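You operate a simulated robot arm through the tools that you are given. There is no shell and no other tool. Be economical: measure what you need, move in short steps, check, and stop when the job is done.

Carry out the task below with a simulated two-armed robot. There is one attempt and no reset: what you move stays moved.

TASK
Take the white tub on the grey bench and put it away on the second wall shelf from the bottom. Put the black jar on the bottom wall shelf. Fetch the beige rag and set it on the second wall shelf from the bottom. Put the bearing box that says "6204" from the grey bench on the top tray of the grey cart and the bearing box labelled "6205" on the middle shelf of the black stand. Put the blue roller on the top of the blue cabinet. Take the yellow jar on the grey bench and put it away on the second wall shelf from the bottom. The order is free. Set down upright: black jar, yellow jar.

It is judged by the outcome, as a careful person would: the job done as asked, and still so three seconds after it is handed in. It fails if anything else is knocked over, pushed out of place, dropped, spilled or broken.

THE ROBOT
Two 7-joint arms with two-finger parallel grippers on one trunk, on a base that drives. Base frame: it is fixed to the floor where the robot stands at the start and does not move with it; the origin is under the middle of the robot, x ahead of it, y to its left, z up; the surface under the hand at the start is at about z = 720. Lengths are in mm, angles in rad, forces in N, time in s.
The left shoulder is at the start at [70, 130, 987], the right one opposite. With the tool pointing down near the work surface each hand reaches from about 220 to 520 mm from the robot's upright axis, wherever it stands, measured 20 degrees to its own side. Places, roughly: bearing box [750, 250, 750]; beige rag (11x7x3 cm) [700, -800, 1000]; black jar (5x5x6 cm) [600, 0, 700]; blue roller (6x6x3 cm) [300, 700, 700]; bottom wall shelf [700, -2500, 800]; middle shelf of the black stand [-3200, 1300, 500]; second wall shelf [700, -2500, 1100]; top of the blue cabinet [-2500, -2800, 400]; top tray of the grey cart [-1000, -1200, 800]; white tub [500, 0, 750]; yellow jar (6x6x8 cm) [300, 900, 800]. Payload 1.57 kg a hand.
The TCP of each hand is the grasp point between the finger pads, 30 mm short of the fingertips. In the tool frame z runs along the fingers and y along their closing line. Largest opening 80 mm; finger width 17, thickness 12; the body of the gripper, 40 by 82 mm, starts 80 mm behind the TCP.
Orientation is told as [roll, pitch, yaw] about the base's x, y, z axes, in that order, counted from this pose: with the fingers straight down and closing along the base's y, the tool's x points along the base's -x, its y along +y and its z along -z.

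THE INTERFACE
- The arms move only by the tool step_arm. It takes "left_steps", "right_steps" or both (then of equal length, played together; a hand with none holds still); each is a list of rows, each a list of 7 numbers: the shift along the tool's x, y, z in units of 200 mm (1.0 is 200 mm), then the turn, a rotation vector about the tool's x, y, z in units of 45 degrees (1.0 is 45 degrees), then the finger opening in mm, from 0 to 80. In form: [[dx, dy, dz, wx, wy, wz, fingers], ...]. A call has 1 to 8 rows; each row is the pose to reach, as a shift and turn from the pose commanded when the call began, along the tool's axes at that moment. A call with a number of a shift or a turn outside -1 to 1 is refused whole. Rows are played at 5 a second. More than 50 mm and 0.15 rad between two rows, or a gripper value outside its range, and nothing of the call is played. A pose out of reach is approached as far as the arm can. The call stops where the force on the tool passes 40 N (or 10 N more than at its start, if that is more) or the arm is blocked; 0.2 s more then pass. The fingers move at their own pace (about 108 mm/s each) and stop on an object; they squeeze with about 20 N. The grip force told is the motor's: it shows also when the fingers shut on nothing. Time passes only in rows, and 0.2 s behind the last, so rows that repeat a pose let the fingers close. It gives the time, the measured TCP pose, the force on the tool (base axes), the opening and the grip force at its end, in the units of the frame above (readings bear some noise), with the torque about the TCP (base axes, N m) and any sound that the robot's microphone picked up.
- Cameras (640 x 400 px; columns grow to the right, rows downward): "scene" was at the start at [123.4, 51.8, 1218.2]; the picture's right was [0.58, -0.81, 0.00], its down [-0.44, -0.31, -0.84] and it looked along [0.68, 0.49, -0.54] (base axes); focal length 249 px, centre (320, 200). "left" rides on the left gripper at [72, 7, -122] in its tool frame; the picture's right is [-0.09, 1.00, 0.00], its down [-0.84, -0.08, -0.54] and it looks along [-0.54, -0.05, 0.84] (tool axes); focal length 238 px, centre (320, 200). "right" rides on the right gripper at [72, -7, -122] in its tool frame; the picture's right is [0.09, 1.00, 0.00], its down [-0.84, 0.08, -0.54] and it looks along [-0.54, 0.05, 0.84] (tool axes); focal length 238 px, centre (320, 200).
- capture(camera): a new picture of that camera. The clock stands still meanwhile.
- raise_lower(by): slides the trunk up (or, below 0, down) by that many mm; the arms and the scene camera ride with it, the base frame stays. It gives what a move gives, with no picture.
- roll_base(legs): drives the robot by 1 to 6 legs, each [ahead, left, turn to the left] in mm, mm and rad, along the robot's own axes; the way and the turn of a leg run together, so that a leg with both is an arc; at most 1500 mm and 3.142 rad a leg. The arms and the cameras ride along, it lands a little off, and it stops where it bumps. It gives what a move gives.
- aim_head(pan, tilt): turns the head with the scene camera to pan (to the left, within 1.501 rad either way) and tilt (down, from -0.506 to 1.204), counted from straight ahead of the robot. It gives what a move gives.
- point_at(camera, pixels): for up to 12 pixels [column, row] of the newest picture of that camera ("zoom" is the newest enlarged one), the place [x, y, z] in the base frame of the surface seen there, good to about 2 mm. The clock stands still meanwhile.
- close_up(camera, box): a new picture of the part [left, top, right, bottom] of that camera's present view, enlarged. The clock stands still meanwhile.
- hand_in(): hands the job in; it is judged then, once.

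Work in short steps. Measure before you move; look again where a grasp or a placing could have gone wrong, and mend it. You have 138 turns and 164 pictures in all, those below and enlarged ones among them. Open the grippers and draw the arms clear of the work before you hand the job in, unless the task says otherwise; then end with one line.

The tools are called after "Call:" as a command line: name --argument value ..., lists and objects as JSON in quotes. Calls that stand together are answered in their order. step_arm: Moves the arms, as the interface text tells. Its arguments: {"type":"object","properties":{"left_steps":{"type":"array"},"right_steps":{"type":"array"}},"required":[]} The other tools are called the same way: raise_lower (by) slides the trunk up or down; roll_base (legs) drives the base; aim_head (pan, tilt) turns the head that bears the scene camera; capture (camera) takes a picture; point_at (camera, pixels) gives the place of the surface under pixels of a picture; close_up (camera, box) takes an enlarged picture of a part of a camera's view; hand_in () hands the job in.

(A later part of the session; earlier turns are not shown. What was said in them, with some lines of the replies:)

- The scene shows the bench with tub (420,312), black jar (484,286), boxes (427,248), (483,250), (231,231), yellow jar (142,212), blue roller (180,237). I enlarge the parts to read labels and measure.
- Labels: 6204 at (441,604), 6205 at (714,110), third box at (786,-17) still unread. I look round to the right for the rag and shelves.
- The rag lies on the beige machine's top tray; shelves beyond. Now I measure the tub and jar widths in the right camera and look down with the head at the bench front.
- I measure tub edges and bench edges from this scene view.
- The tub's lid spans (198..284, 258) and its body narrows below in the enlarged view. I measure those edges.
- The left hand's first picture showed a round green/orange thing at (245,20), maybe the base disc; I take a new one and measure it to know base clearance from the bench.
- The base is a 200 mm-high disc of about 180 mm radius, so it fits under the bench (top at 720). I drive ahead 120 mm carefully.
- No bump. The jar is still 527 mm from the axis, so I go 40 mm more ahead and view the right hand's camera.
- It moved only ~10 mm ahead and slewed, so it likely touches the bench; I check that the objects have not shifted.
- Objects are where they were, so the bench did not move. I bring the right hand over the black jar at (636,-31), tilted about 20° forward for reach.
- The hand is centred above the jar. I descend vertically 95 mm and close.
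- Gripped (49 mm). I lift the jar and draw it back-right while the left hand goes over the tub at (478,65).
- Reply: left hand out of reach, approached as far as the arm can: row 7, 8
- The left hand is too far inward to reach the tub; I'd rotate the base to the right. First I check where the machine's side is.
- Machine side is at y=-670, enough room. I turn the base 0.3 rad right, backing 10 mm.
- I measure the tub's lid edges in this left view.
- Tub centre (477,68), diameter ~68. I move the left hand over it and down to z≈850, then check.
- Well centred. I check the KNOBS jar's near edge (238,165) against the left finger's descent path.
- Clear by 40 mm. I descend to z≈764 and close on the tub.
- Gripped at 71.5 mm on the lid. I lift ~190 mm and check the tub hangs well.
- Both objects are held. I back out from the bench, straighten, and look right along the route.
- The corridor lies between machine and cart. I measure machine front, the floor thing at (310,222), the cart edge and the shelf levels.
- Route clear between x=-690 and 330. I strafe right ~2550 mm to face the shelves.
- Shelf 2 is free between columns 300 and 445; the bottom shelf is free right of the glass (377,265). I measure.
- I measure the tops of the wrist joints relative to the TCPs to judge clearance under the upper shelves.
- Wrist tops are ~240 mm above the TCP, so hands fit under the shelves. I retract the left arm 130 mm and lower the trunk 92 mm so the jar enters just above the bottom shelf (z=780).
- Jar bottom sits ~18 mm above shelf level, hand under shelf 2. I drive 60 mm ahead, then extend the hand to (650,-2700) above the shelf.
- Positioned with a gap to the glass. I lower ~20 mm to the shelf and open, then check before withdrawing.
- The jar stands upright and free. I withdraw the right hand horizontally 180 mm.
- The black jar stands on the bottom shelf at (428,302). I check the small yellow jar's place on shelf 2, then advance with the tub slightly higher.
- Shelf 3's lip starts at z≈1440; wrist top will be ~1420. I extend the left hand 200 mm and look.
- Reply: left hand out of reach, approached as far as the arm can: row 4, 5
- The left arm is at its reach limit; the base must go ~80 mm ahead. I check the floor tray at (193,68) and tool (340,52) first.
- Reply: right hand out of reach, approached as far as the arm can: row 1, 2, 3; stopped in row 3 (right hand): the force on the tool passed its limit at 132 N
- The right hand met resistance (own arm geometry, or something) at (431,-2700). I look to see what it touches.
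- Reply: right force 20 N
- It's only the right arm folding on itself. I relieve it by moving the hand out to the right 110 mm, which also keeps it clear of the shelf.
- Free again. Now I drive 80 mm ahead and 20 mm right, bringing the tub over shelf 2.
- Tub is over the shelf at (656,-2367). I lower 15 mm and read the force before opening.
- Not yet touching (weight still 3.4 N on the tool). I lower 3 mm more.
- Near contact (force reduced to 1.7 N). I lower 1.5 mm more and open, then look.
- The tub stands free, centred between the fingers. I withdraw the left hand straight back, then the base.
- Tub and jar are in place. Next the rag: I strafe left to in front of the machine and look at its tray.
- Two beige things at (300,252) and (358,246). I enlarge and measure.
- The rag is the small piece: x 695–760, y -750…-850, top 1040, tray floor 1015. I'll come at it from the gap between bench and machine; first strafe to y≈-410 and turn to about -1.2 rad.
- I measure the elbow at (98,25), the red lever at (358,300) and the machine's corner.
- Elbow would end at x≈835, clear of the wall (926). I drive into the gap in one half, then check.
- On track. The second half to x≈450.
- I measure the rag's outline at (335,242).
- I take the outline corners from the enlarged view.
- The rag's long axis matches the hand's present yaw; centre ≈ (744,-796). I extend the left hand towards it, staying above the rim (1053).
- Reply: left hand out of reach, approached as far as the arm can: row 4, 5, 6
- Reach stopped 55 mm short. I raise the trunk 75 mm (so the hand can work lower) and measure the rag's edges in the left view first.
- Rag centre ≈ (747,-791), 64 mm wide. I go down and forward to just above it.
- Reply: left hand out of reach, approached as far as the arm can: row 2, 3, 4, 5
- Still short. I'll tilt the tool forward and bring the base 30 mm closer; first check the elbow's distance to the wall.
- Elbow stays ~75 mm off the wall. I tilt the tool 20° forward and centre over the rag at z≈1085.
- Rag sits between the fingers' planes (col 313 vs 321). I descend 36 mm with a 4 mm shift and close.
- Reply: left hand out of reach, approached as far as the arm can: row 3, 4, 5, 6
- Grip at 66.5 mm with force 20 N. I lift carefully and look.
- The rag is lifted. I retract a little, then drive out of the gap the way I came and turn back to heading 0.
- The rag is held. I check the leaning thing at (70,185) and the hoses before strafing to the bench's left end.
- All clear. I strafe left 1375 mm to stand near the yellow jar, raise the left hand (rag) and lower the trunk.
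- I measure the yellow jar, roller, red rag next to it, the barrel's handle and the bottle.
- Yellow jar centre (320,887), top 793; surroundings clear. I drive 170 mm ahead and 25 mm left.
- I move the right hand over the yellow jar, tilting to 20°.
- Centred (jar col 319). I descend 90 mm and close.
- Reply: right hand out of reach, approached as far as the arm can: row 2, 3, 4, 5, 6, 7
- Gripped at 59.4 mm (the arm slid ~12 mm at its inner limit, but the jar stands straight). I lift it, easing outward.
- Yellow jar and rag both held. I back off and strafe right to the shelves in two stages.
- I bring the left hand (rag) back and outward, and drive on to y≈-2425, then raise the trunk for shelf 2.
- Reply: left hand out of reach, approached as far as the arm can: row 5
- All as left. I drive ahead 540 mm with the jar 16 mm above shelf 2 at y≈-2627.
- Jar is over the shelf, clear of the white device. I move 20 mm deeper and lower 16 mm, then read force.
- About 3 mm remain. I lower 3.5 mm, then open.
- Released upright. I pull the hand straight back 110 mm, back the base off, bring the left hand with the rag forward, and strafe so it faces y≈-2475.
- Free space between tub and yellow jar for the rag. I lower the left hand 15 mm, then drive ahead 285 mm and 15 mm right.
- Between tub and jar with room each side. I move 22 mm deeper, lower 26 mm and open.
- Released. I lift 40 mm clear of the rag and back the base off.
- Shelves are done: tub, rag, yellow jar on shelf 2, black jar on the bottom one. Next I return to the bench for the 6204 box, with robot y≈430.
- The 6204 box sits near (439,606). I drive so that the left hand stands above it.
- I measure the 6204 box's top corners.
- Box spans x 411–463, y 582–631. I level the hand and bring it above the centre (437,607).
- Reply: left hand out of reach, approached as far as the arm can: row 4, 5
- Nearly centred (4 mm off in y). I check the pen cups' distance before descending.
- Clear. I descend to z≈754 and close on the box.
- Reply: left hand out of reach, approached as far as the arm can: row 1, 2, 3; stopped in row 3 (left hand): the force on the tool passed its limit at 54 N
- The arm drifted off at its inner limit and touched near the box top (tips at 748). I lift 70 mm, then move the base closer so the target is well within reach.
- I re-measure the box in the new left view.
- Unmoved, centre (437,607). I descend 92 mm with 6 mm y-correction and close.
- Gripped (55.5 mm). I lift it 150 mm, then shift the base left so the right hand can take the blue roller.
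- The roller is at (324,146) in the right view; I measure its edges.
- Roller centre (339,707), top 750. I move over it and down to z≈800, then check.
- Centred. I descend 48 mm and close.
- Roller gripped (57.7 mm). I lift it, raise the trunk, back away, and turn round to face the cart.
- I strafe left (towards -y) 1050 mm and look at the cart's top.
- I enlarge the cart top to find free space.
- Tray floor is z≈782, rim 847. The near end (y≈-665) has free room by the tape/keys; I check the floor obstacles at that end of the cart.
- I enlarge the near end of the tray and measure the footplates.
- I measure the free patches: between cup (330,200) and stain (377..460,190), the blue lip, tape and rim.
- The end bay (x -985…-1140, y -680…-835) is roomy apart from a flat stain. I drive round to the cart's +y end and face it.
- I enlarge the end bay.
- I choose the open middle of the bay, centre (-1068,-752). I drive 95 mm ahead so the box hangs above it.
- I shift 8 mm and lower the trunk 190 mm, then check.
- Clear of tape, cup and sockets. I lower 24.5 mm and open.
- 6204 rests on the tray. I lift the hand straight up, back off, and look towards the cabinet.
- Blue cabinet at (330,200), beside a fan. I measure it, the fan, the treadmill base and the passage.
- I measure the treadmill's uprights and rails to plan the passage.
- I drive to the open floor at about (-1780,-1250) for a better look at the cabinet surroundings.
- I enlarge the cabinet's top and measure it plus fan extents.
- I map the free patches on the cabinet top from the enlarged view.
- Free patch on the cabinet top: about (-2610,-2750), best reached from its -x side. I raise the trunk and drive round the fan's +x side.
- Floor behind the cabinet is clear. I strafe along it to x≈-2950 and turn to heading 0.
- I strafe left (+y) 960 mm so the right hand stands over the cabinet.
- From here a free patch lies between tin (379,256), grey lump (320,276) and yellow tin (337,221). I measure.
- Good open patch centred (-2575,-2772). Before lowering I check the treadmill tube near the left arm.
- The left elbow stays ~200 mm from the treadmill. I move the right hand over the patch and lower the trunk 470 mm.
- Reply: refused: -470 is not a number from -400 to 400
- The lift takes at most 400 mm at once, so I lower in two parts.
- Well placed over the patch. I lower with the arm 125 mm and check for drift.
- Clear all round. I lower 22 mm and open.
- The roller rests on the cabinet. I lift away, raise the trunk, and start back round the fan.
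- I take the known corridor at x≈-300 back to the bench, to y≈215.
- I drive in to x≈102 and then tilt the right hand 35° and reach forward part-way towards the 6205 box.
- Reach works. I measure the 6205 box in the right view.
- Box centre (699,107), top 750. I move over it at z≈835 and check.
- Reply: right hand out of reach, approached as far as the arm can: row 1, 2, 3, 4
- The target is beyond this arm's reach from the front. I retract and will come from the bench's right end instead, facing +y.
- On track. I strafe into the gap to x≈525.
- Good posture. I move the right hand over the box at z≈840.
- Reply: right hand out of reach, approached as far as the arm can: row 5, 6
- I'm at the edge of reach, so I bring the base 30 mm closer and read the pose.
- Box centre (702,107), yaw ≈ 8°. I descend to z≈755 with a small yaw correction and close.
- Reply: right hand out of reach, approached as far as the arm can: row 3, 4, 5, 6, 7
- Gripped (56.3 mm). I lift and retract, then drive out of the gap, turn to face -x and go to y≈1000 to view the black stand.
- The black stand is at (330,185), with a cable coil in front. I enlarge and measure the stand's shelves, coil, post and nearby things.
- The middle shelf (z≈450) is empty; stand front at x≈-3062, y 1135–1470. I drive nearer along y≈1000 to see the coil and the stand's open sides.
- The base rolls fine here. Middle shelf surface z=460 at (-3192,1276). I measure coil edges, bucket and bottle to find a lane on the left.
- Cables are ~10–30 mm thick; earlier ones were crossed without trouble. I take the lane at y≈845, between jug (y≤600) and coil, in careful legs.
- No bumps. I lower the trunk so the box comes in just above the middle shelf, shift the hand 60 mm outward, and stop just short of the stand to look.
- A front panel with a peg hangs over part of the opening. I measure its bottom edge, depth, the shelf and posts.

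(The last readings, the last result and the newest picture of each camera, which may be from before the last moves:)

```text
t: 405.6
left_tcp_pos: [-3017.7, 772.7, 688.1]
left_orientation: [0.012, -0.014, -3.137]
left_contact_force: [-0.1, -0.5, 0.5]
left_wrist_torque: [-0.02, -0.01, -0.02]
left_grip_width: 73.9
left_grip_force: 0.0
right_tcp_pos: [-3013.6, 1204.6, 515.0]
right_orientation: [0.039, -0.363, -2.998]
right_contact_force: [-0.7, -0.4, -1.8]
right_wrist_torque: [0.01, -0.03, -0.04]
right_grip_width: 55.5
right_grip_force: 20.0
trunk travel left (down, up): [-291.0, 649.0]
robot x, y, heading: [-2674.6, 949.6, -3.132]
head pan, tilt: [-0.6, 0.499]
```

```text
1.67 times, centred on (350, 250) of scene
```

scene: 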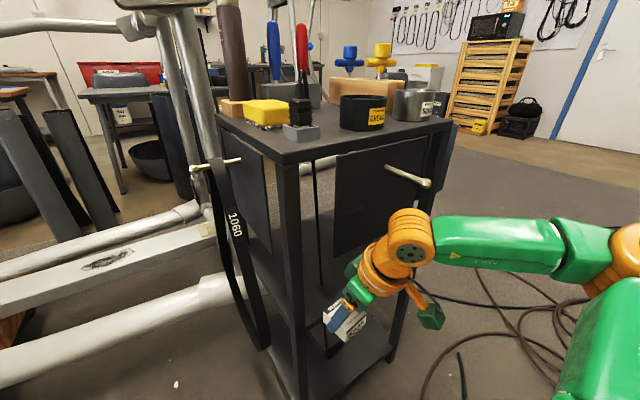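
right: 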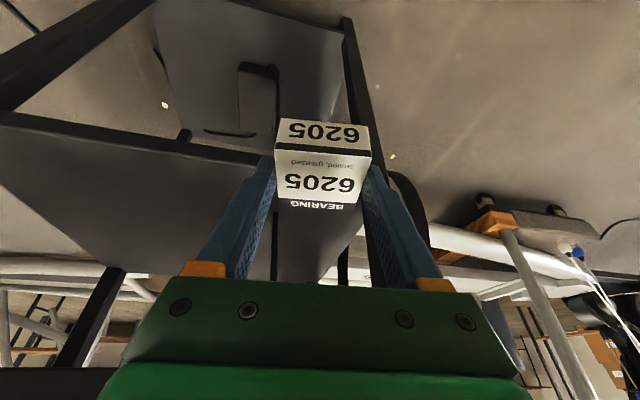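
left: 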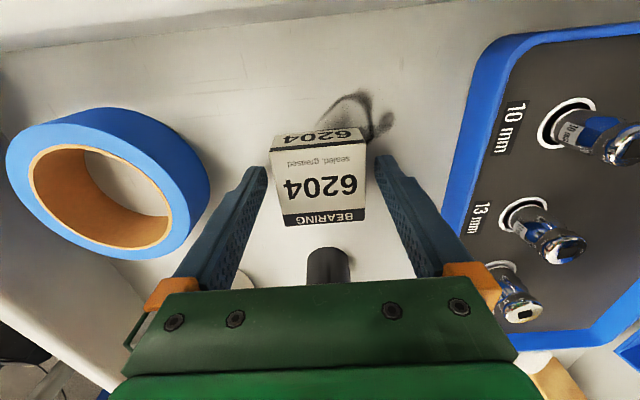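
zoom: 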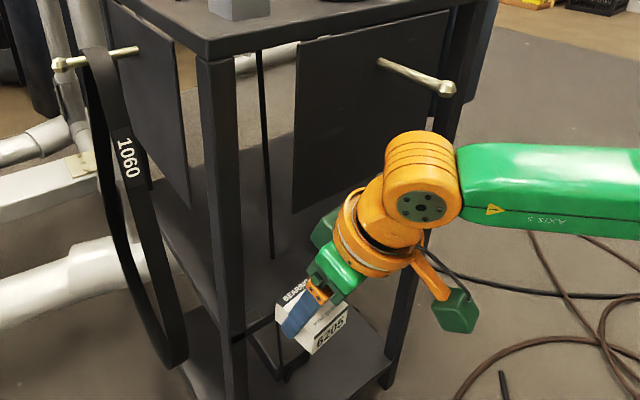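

The panel's bottom is z≈605, so the hand must go in flatter. I pitch the hand 30° more (the box stays clear above the shelf level, in front of the stand) and check reach.

Call:
step_arm --right_steps '[[0, 0, 0, 0, -0.11, 0, 30], [0, 0, 0, 0, -0.22, 0, 30], [0, 0, 0, 0, -0.33, 0, 30], [0, 0, 0, 0, -0.44, 0, 30], [0, 0, 0, 0, -0.55, 0, 30], [0, 0, 0, 0, -0.667, 0, 30], [0, 0, 0, 0, -0.667, 0, 30]]'

Call:
capture --camera "scene"

Call:
capture --camera "right"

```text
t: 407.2
left_tcp_pos: [-3017.1, 774.1, 687.8]
left_orientation: [0.012, -0.016, -3.137]
left_contact_force: [-0.1, 0.1, 0.8]
left_wrist_torque: [0.0, 0.0, 0.0]
left_grip_width: 73.9
left_grip_force: 0.0
right_tcp_pos: [-3031.5, 1223.7, 514.6]
right_orientation: [0.057, -0.886, -3.03]
right_contact_force: [0.4, 0.4, -1.8]
right_wrist_torque: [0.01, -0.01, 0.02]
right_grip_width: 55.6
right_grip_force: 19.7
right hand out of reach, approached as far as the arm can: row 4, 5, 6, 7
trunk travel left (down, up): [-291.0, 649.0]
robot x, y, heading: [-2679.0, 952.3, -3.138]
head pan, tilt: [-0.6, 0.499]
```

```text
37 pictures are left
```

scene: 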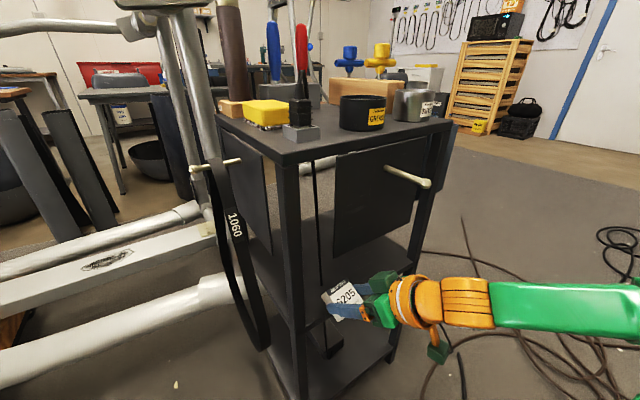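

```text
36 pictures are left
```

right: 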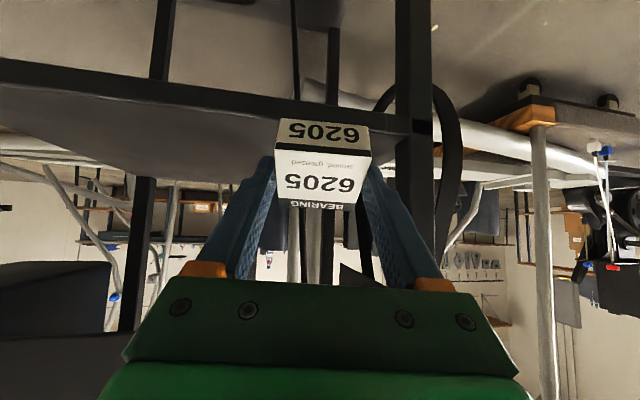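

The hand is now at 51° tilt, low enough to pass beneath the panel. I drive 60 mm ahead to bring the box over the shelf.

Call:
roll_base --legs '[[60, -8, 0]]'

Call:
capture --camera "scene"

Call:
capture --camera "right"

Call:
close_up --camera "scene" --box '[270, 200, 470, 350]'

```text
t: 408.2
left_tcp_pos: [-3078.3, 780.3, 687.5]
left_orientation: [0.011, -0.015, -3.137]
left_contact_force: [-0.8, -0.3, 0.4]
left_wrist_torque: [0.01, 0.01, -0.01]
left_grip_width: 74.0
left_grip_force: 0.0
right_tcp_pos: [-3093.2, 1232.0, 514.2]
right_orientation: [0.058, -0.884, -3.028]
right_contact_force: [-0.1, 1.0, -1.4]
right_wrist_torque: [-0.01, -0.01, -0.01]
right_grip_width: 55.5
right_grip_force: 20.0
trunk travel left (down, up): [-291.0, 649.0]
robot x, y, heading: [-2738.6, 955.6, -3.136]
head pan, tilt: [-0.6, 0.499]
```

```text
35 pictures are left
```

scene: 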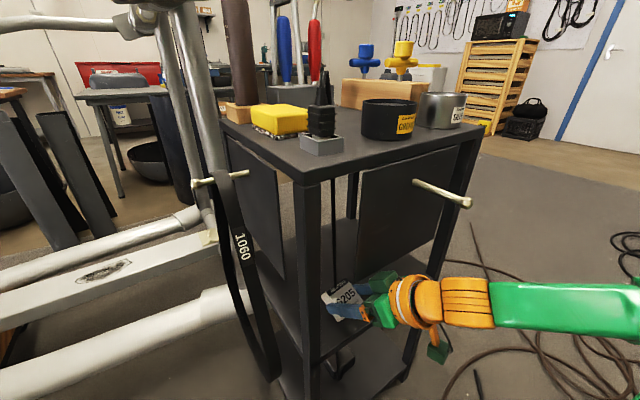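

```text
34 pictures are left
```

right: 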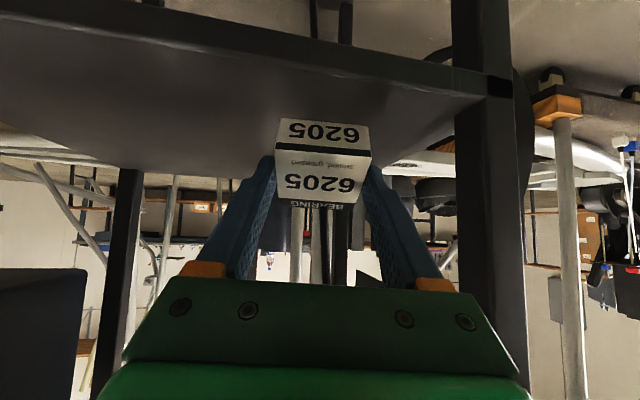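

```text
2.67 times, centred on (370, 275) of scene
```

zoom: 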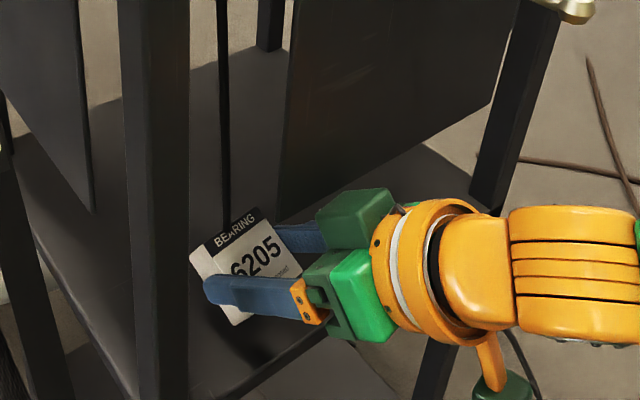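

The box hangs over the shelf, clear of the panel. I lower the trunk 8 mm so its rear edge touches, then open the fingers gently.

Call:
raise_lower --by -9

Call:
step_arm --right_steps '[[0, 0, 0, 0, 0, 0, 54], [0, 0, 0, 0, 0, 0, 58], [0, 0, 0, 0, 0, 0, 62], [0, 0, 0, 0, 0, 0, 70], [0, 0, 0, 0, 0, 0, 76]]'

Call:
capture --camera "right"

Call:
close_up --camera "scene" --box '[270, 200, 470, 350]'

```text
t: 408.8
left_tcp_pos: [-3077.1, 779.2, 678.5]
left_orientation: [0.012, -0.016, -3.136]
left_contact_force: [-0.8, 0.0, -0.1]
left_wrist_torque: [-0.02, -0.01, 0.02]
left_grip_width: 74.2
left_grip_force: 0.1
right_tcp_pos: [-3092.2, 1231.7, 505.9]
right_orientation: [0.054, -0.889, -3.027]
right_contact_force: [-0.7, 0.3, 4.3]
right_wrist_torque: [0.18, 0.1, 0.06]
right_grip_width: 55.3
right_grip_force: 20.1
trunk travel left (down, up): [-282.0, 658.0]
robot x, y, heading: [-2740.3, 957.1, -3.132]
head pan, tilt: [-0.6, 0.499]
```

```text
t: 410.0
left_tcp_pos: [-3078.2, 780.2, 678.7]
left_orientation: [0.012, -0.017, -3.139]
left_contact_force: [0.5, 0.5, -0.3]
left_wrist_torque: [0.0, -0.02, -0.05]
left_grip_width: 74.4
left_grip_force: 0.2
right_tcp_pos: [-3094.2, 1231.4, 505.9]
right_orientation: [0.054, -0.887, -3.027]
right_contact_force: [-0.2, -0.2, 0.3]
right_wrist_torque: [0.01, 0.01, -0.02]
right_grip_width: 76.3
right_grip_force: 0.0
trunk travel left (down, up): [-282.0, 658.0]
robot x, y, heading: [-2736.4, 958.0, -3.14]
head pan, tilt: [-0.6, 0.499]
```

```text
32 pictures are left
```

right: 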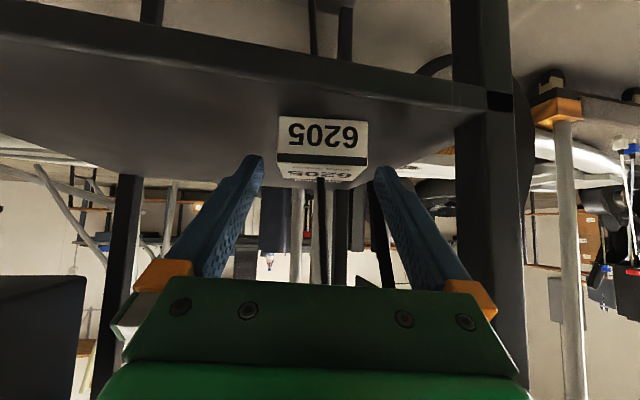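

```text
2.67 times, centred on (370, 275) of scene
```

zoom: 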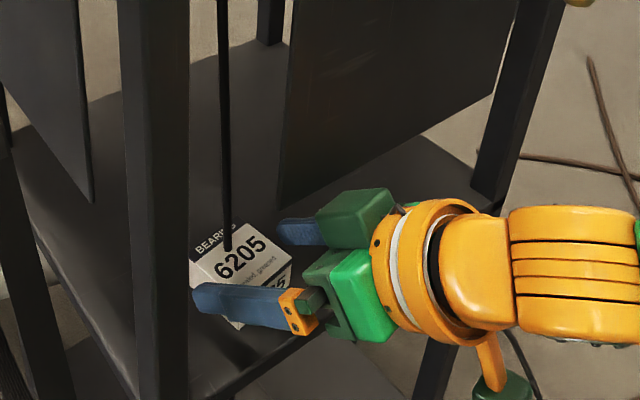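

The 6205 box lies flat on the middle shelf, label up. I back the base straight out and inspect.

Call:
roll_base --legs '[[-200, 0, 0]]'

Call:
capture --camera "right"

Call:
close_up --camera "scene" --box '[240, 120, 460, 330]'

Call:
point_at --camera "zoom" --pixels '[[200, 260], [220, 270], [180, 255], [240, 270], [200, 240]]'

```text
t: 411.6
left_tcp_pos: [-2876.8, 782.0, 678.9]
left_orientation: [0.01, -0.016, -3.14]
left_contact_force: [-0.7, -0.5, 0.2]
left_wrist_torque: [-0.01, 0.02, -0.01]
left_grip_width: 73.9
left_grip_force: 0.1
right_tcp_pos: [-2890.4, 1233.9, 504.9]
right_orientation: [0.056, -0.888, -3.031]
right_contact_force: [-0.4, -0.3, 0.0]
right_wrist_torque: [-0.01, -0.04, 0.01]
right_grip_width: 75.7
right_grip_force: 0.1
trunk travel left (down, up): [-282.0, 658.0]
robot x, y, heading: [-2539.0, 957.5, -3.137]
head pan, tilt: [-0.6, 0.499]
```

```text
30 pictures are left
```

right: 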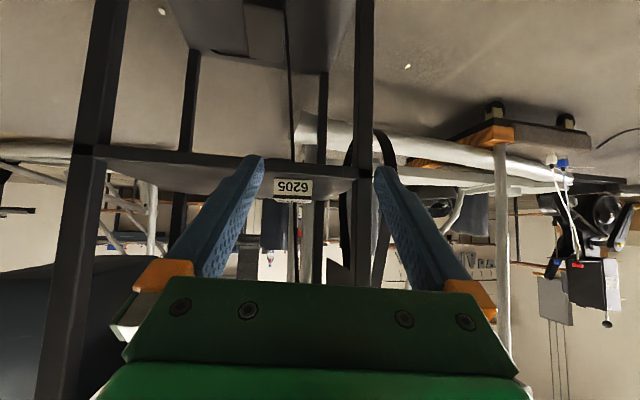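

```text
1.90 times, centred on (350, 225) of scene
```

zoom: 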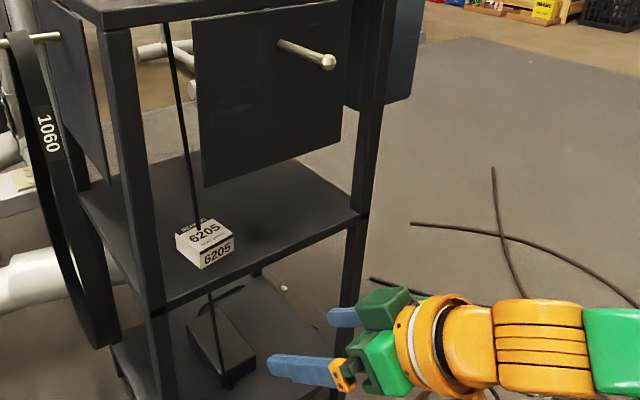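

```text
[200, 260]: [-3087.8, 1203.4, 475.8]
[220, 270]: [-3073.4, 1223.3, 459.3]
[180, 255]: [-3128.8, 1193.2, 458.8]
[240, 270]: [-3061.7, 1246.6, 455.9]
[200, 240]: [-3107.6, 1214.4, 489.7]
```

The 6205 box sits flat and steady on the middle shelf, 20+ mm inside its front edge, and nothing else moved. I draw the arm further clear with the base and hand in.

Call:
roll_base --legs '[[-120, 0, 0]]'

Call:
capture --camera "scene"

```text
t: 412.8
left_tcp_pos: [-2756.4, 782.1, 679.3]
left_orientation: [0.013, -0.016, -3.139]
left_contact_force: [0.2, -0.1, -0.8]
left_wrist_torque: [-0.01, 0.01, -0.01]
left_grip_width: 74.0
left_grip_force: 0.1
right_tcp_pos: [-2769.3, 1234.3, 506.2]
right_orientation: [0.055, -0.887, -3.032]
right_contact_force: [-0.2, -0.6, 0.7]
right_wrist_torque: [0.03, 0.04, 0.02]
right_grip_width: 75.9
right_grip_force: 0.0
trunk travel left (down, up): [-282.0, 658.0]
robot x, y, heading: [-2418.2, 959.4, -3.14]
head pan, tilt: [-0.6, 0.499]
```

```text
28 pictures are left
```

scene: 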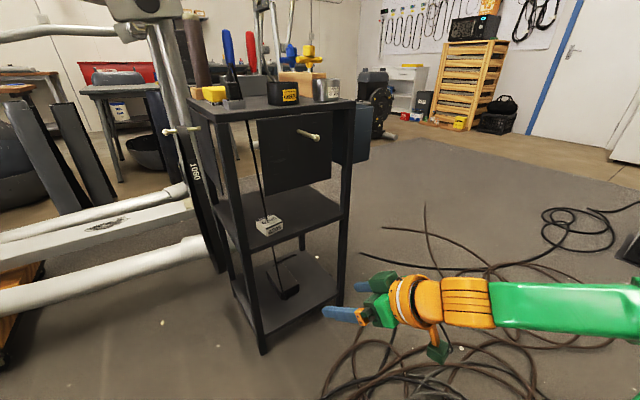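

All items are in place, both grippers are open and the arms are clear of the work, so I hand the job in.

Call:
hand_in

```text
The job is handed in.
```

All seven items are where you asked, and the job is handed in; both jars were set down upright, and nothing I could see was knocked over or pushed out of place.
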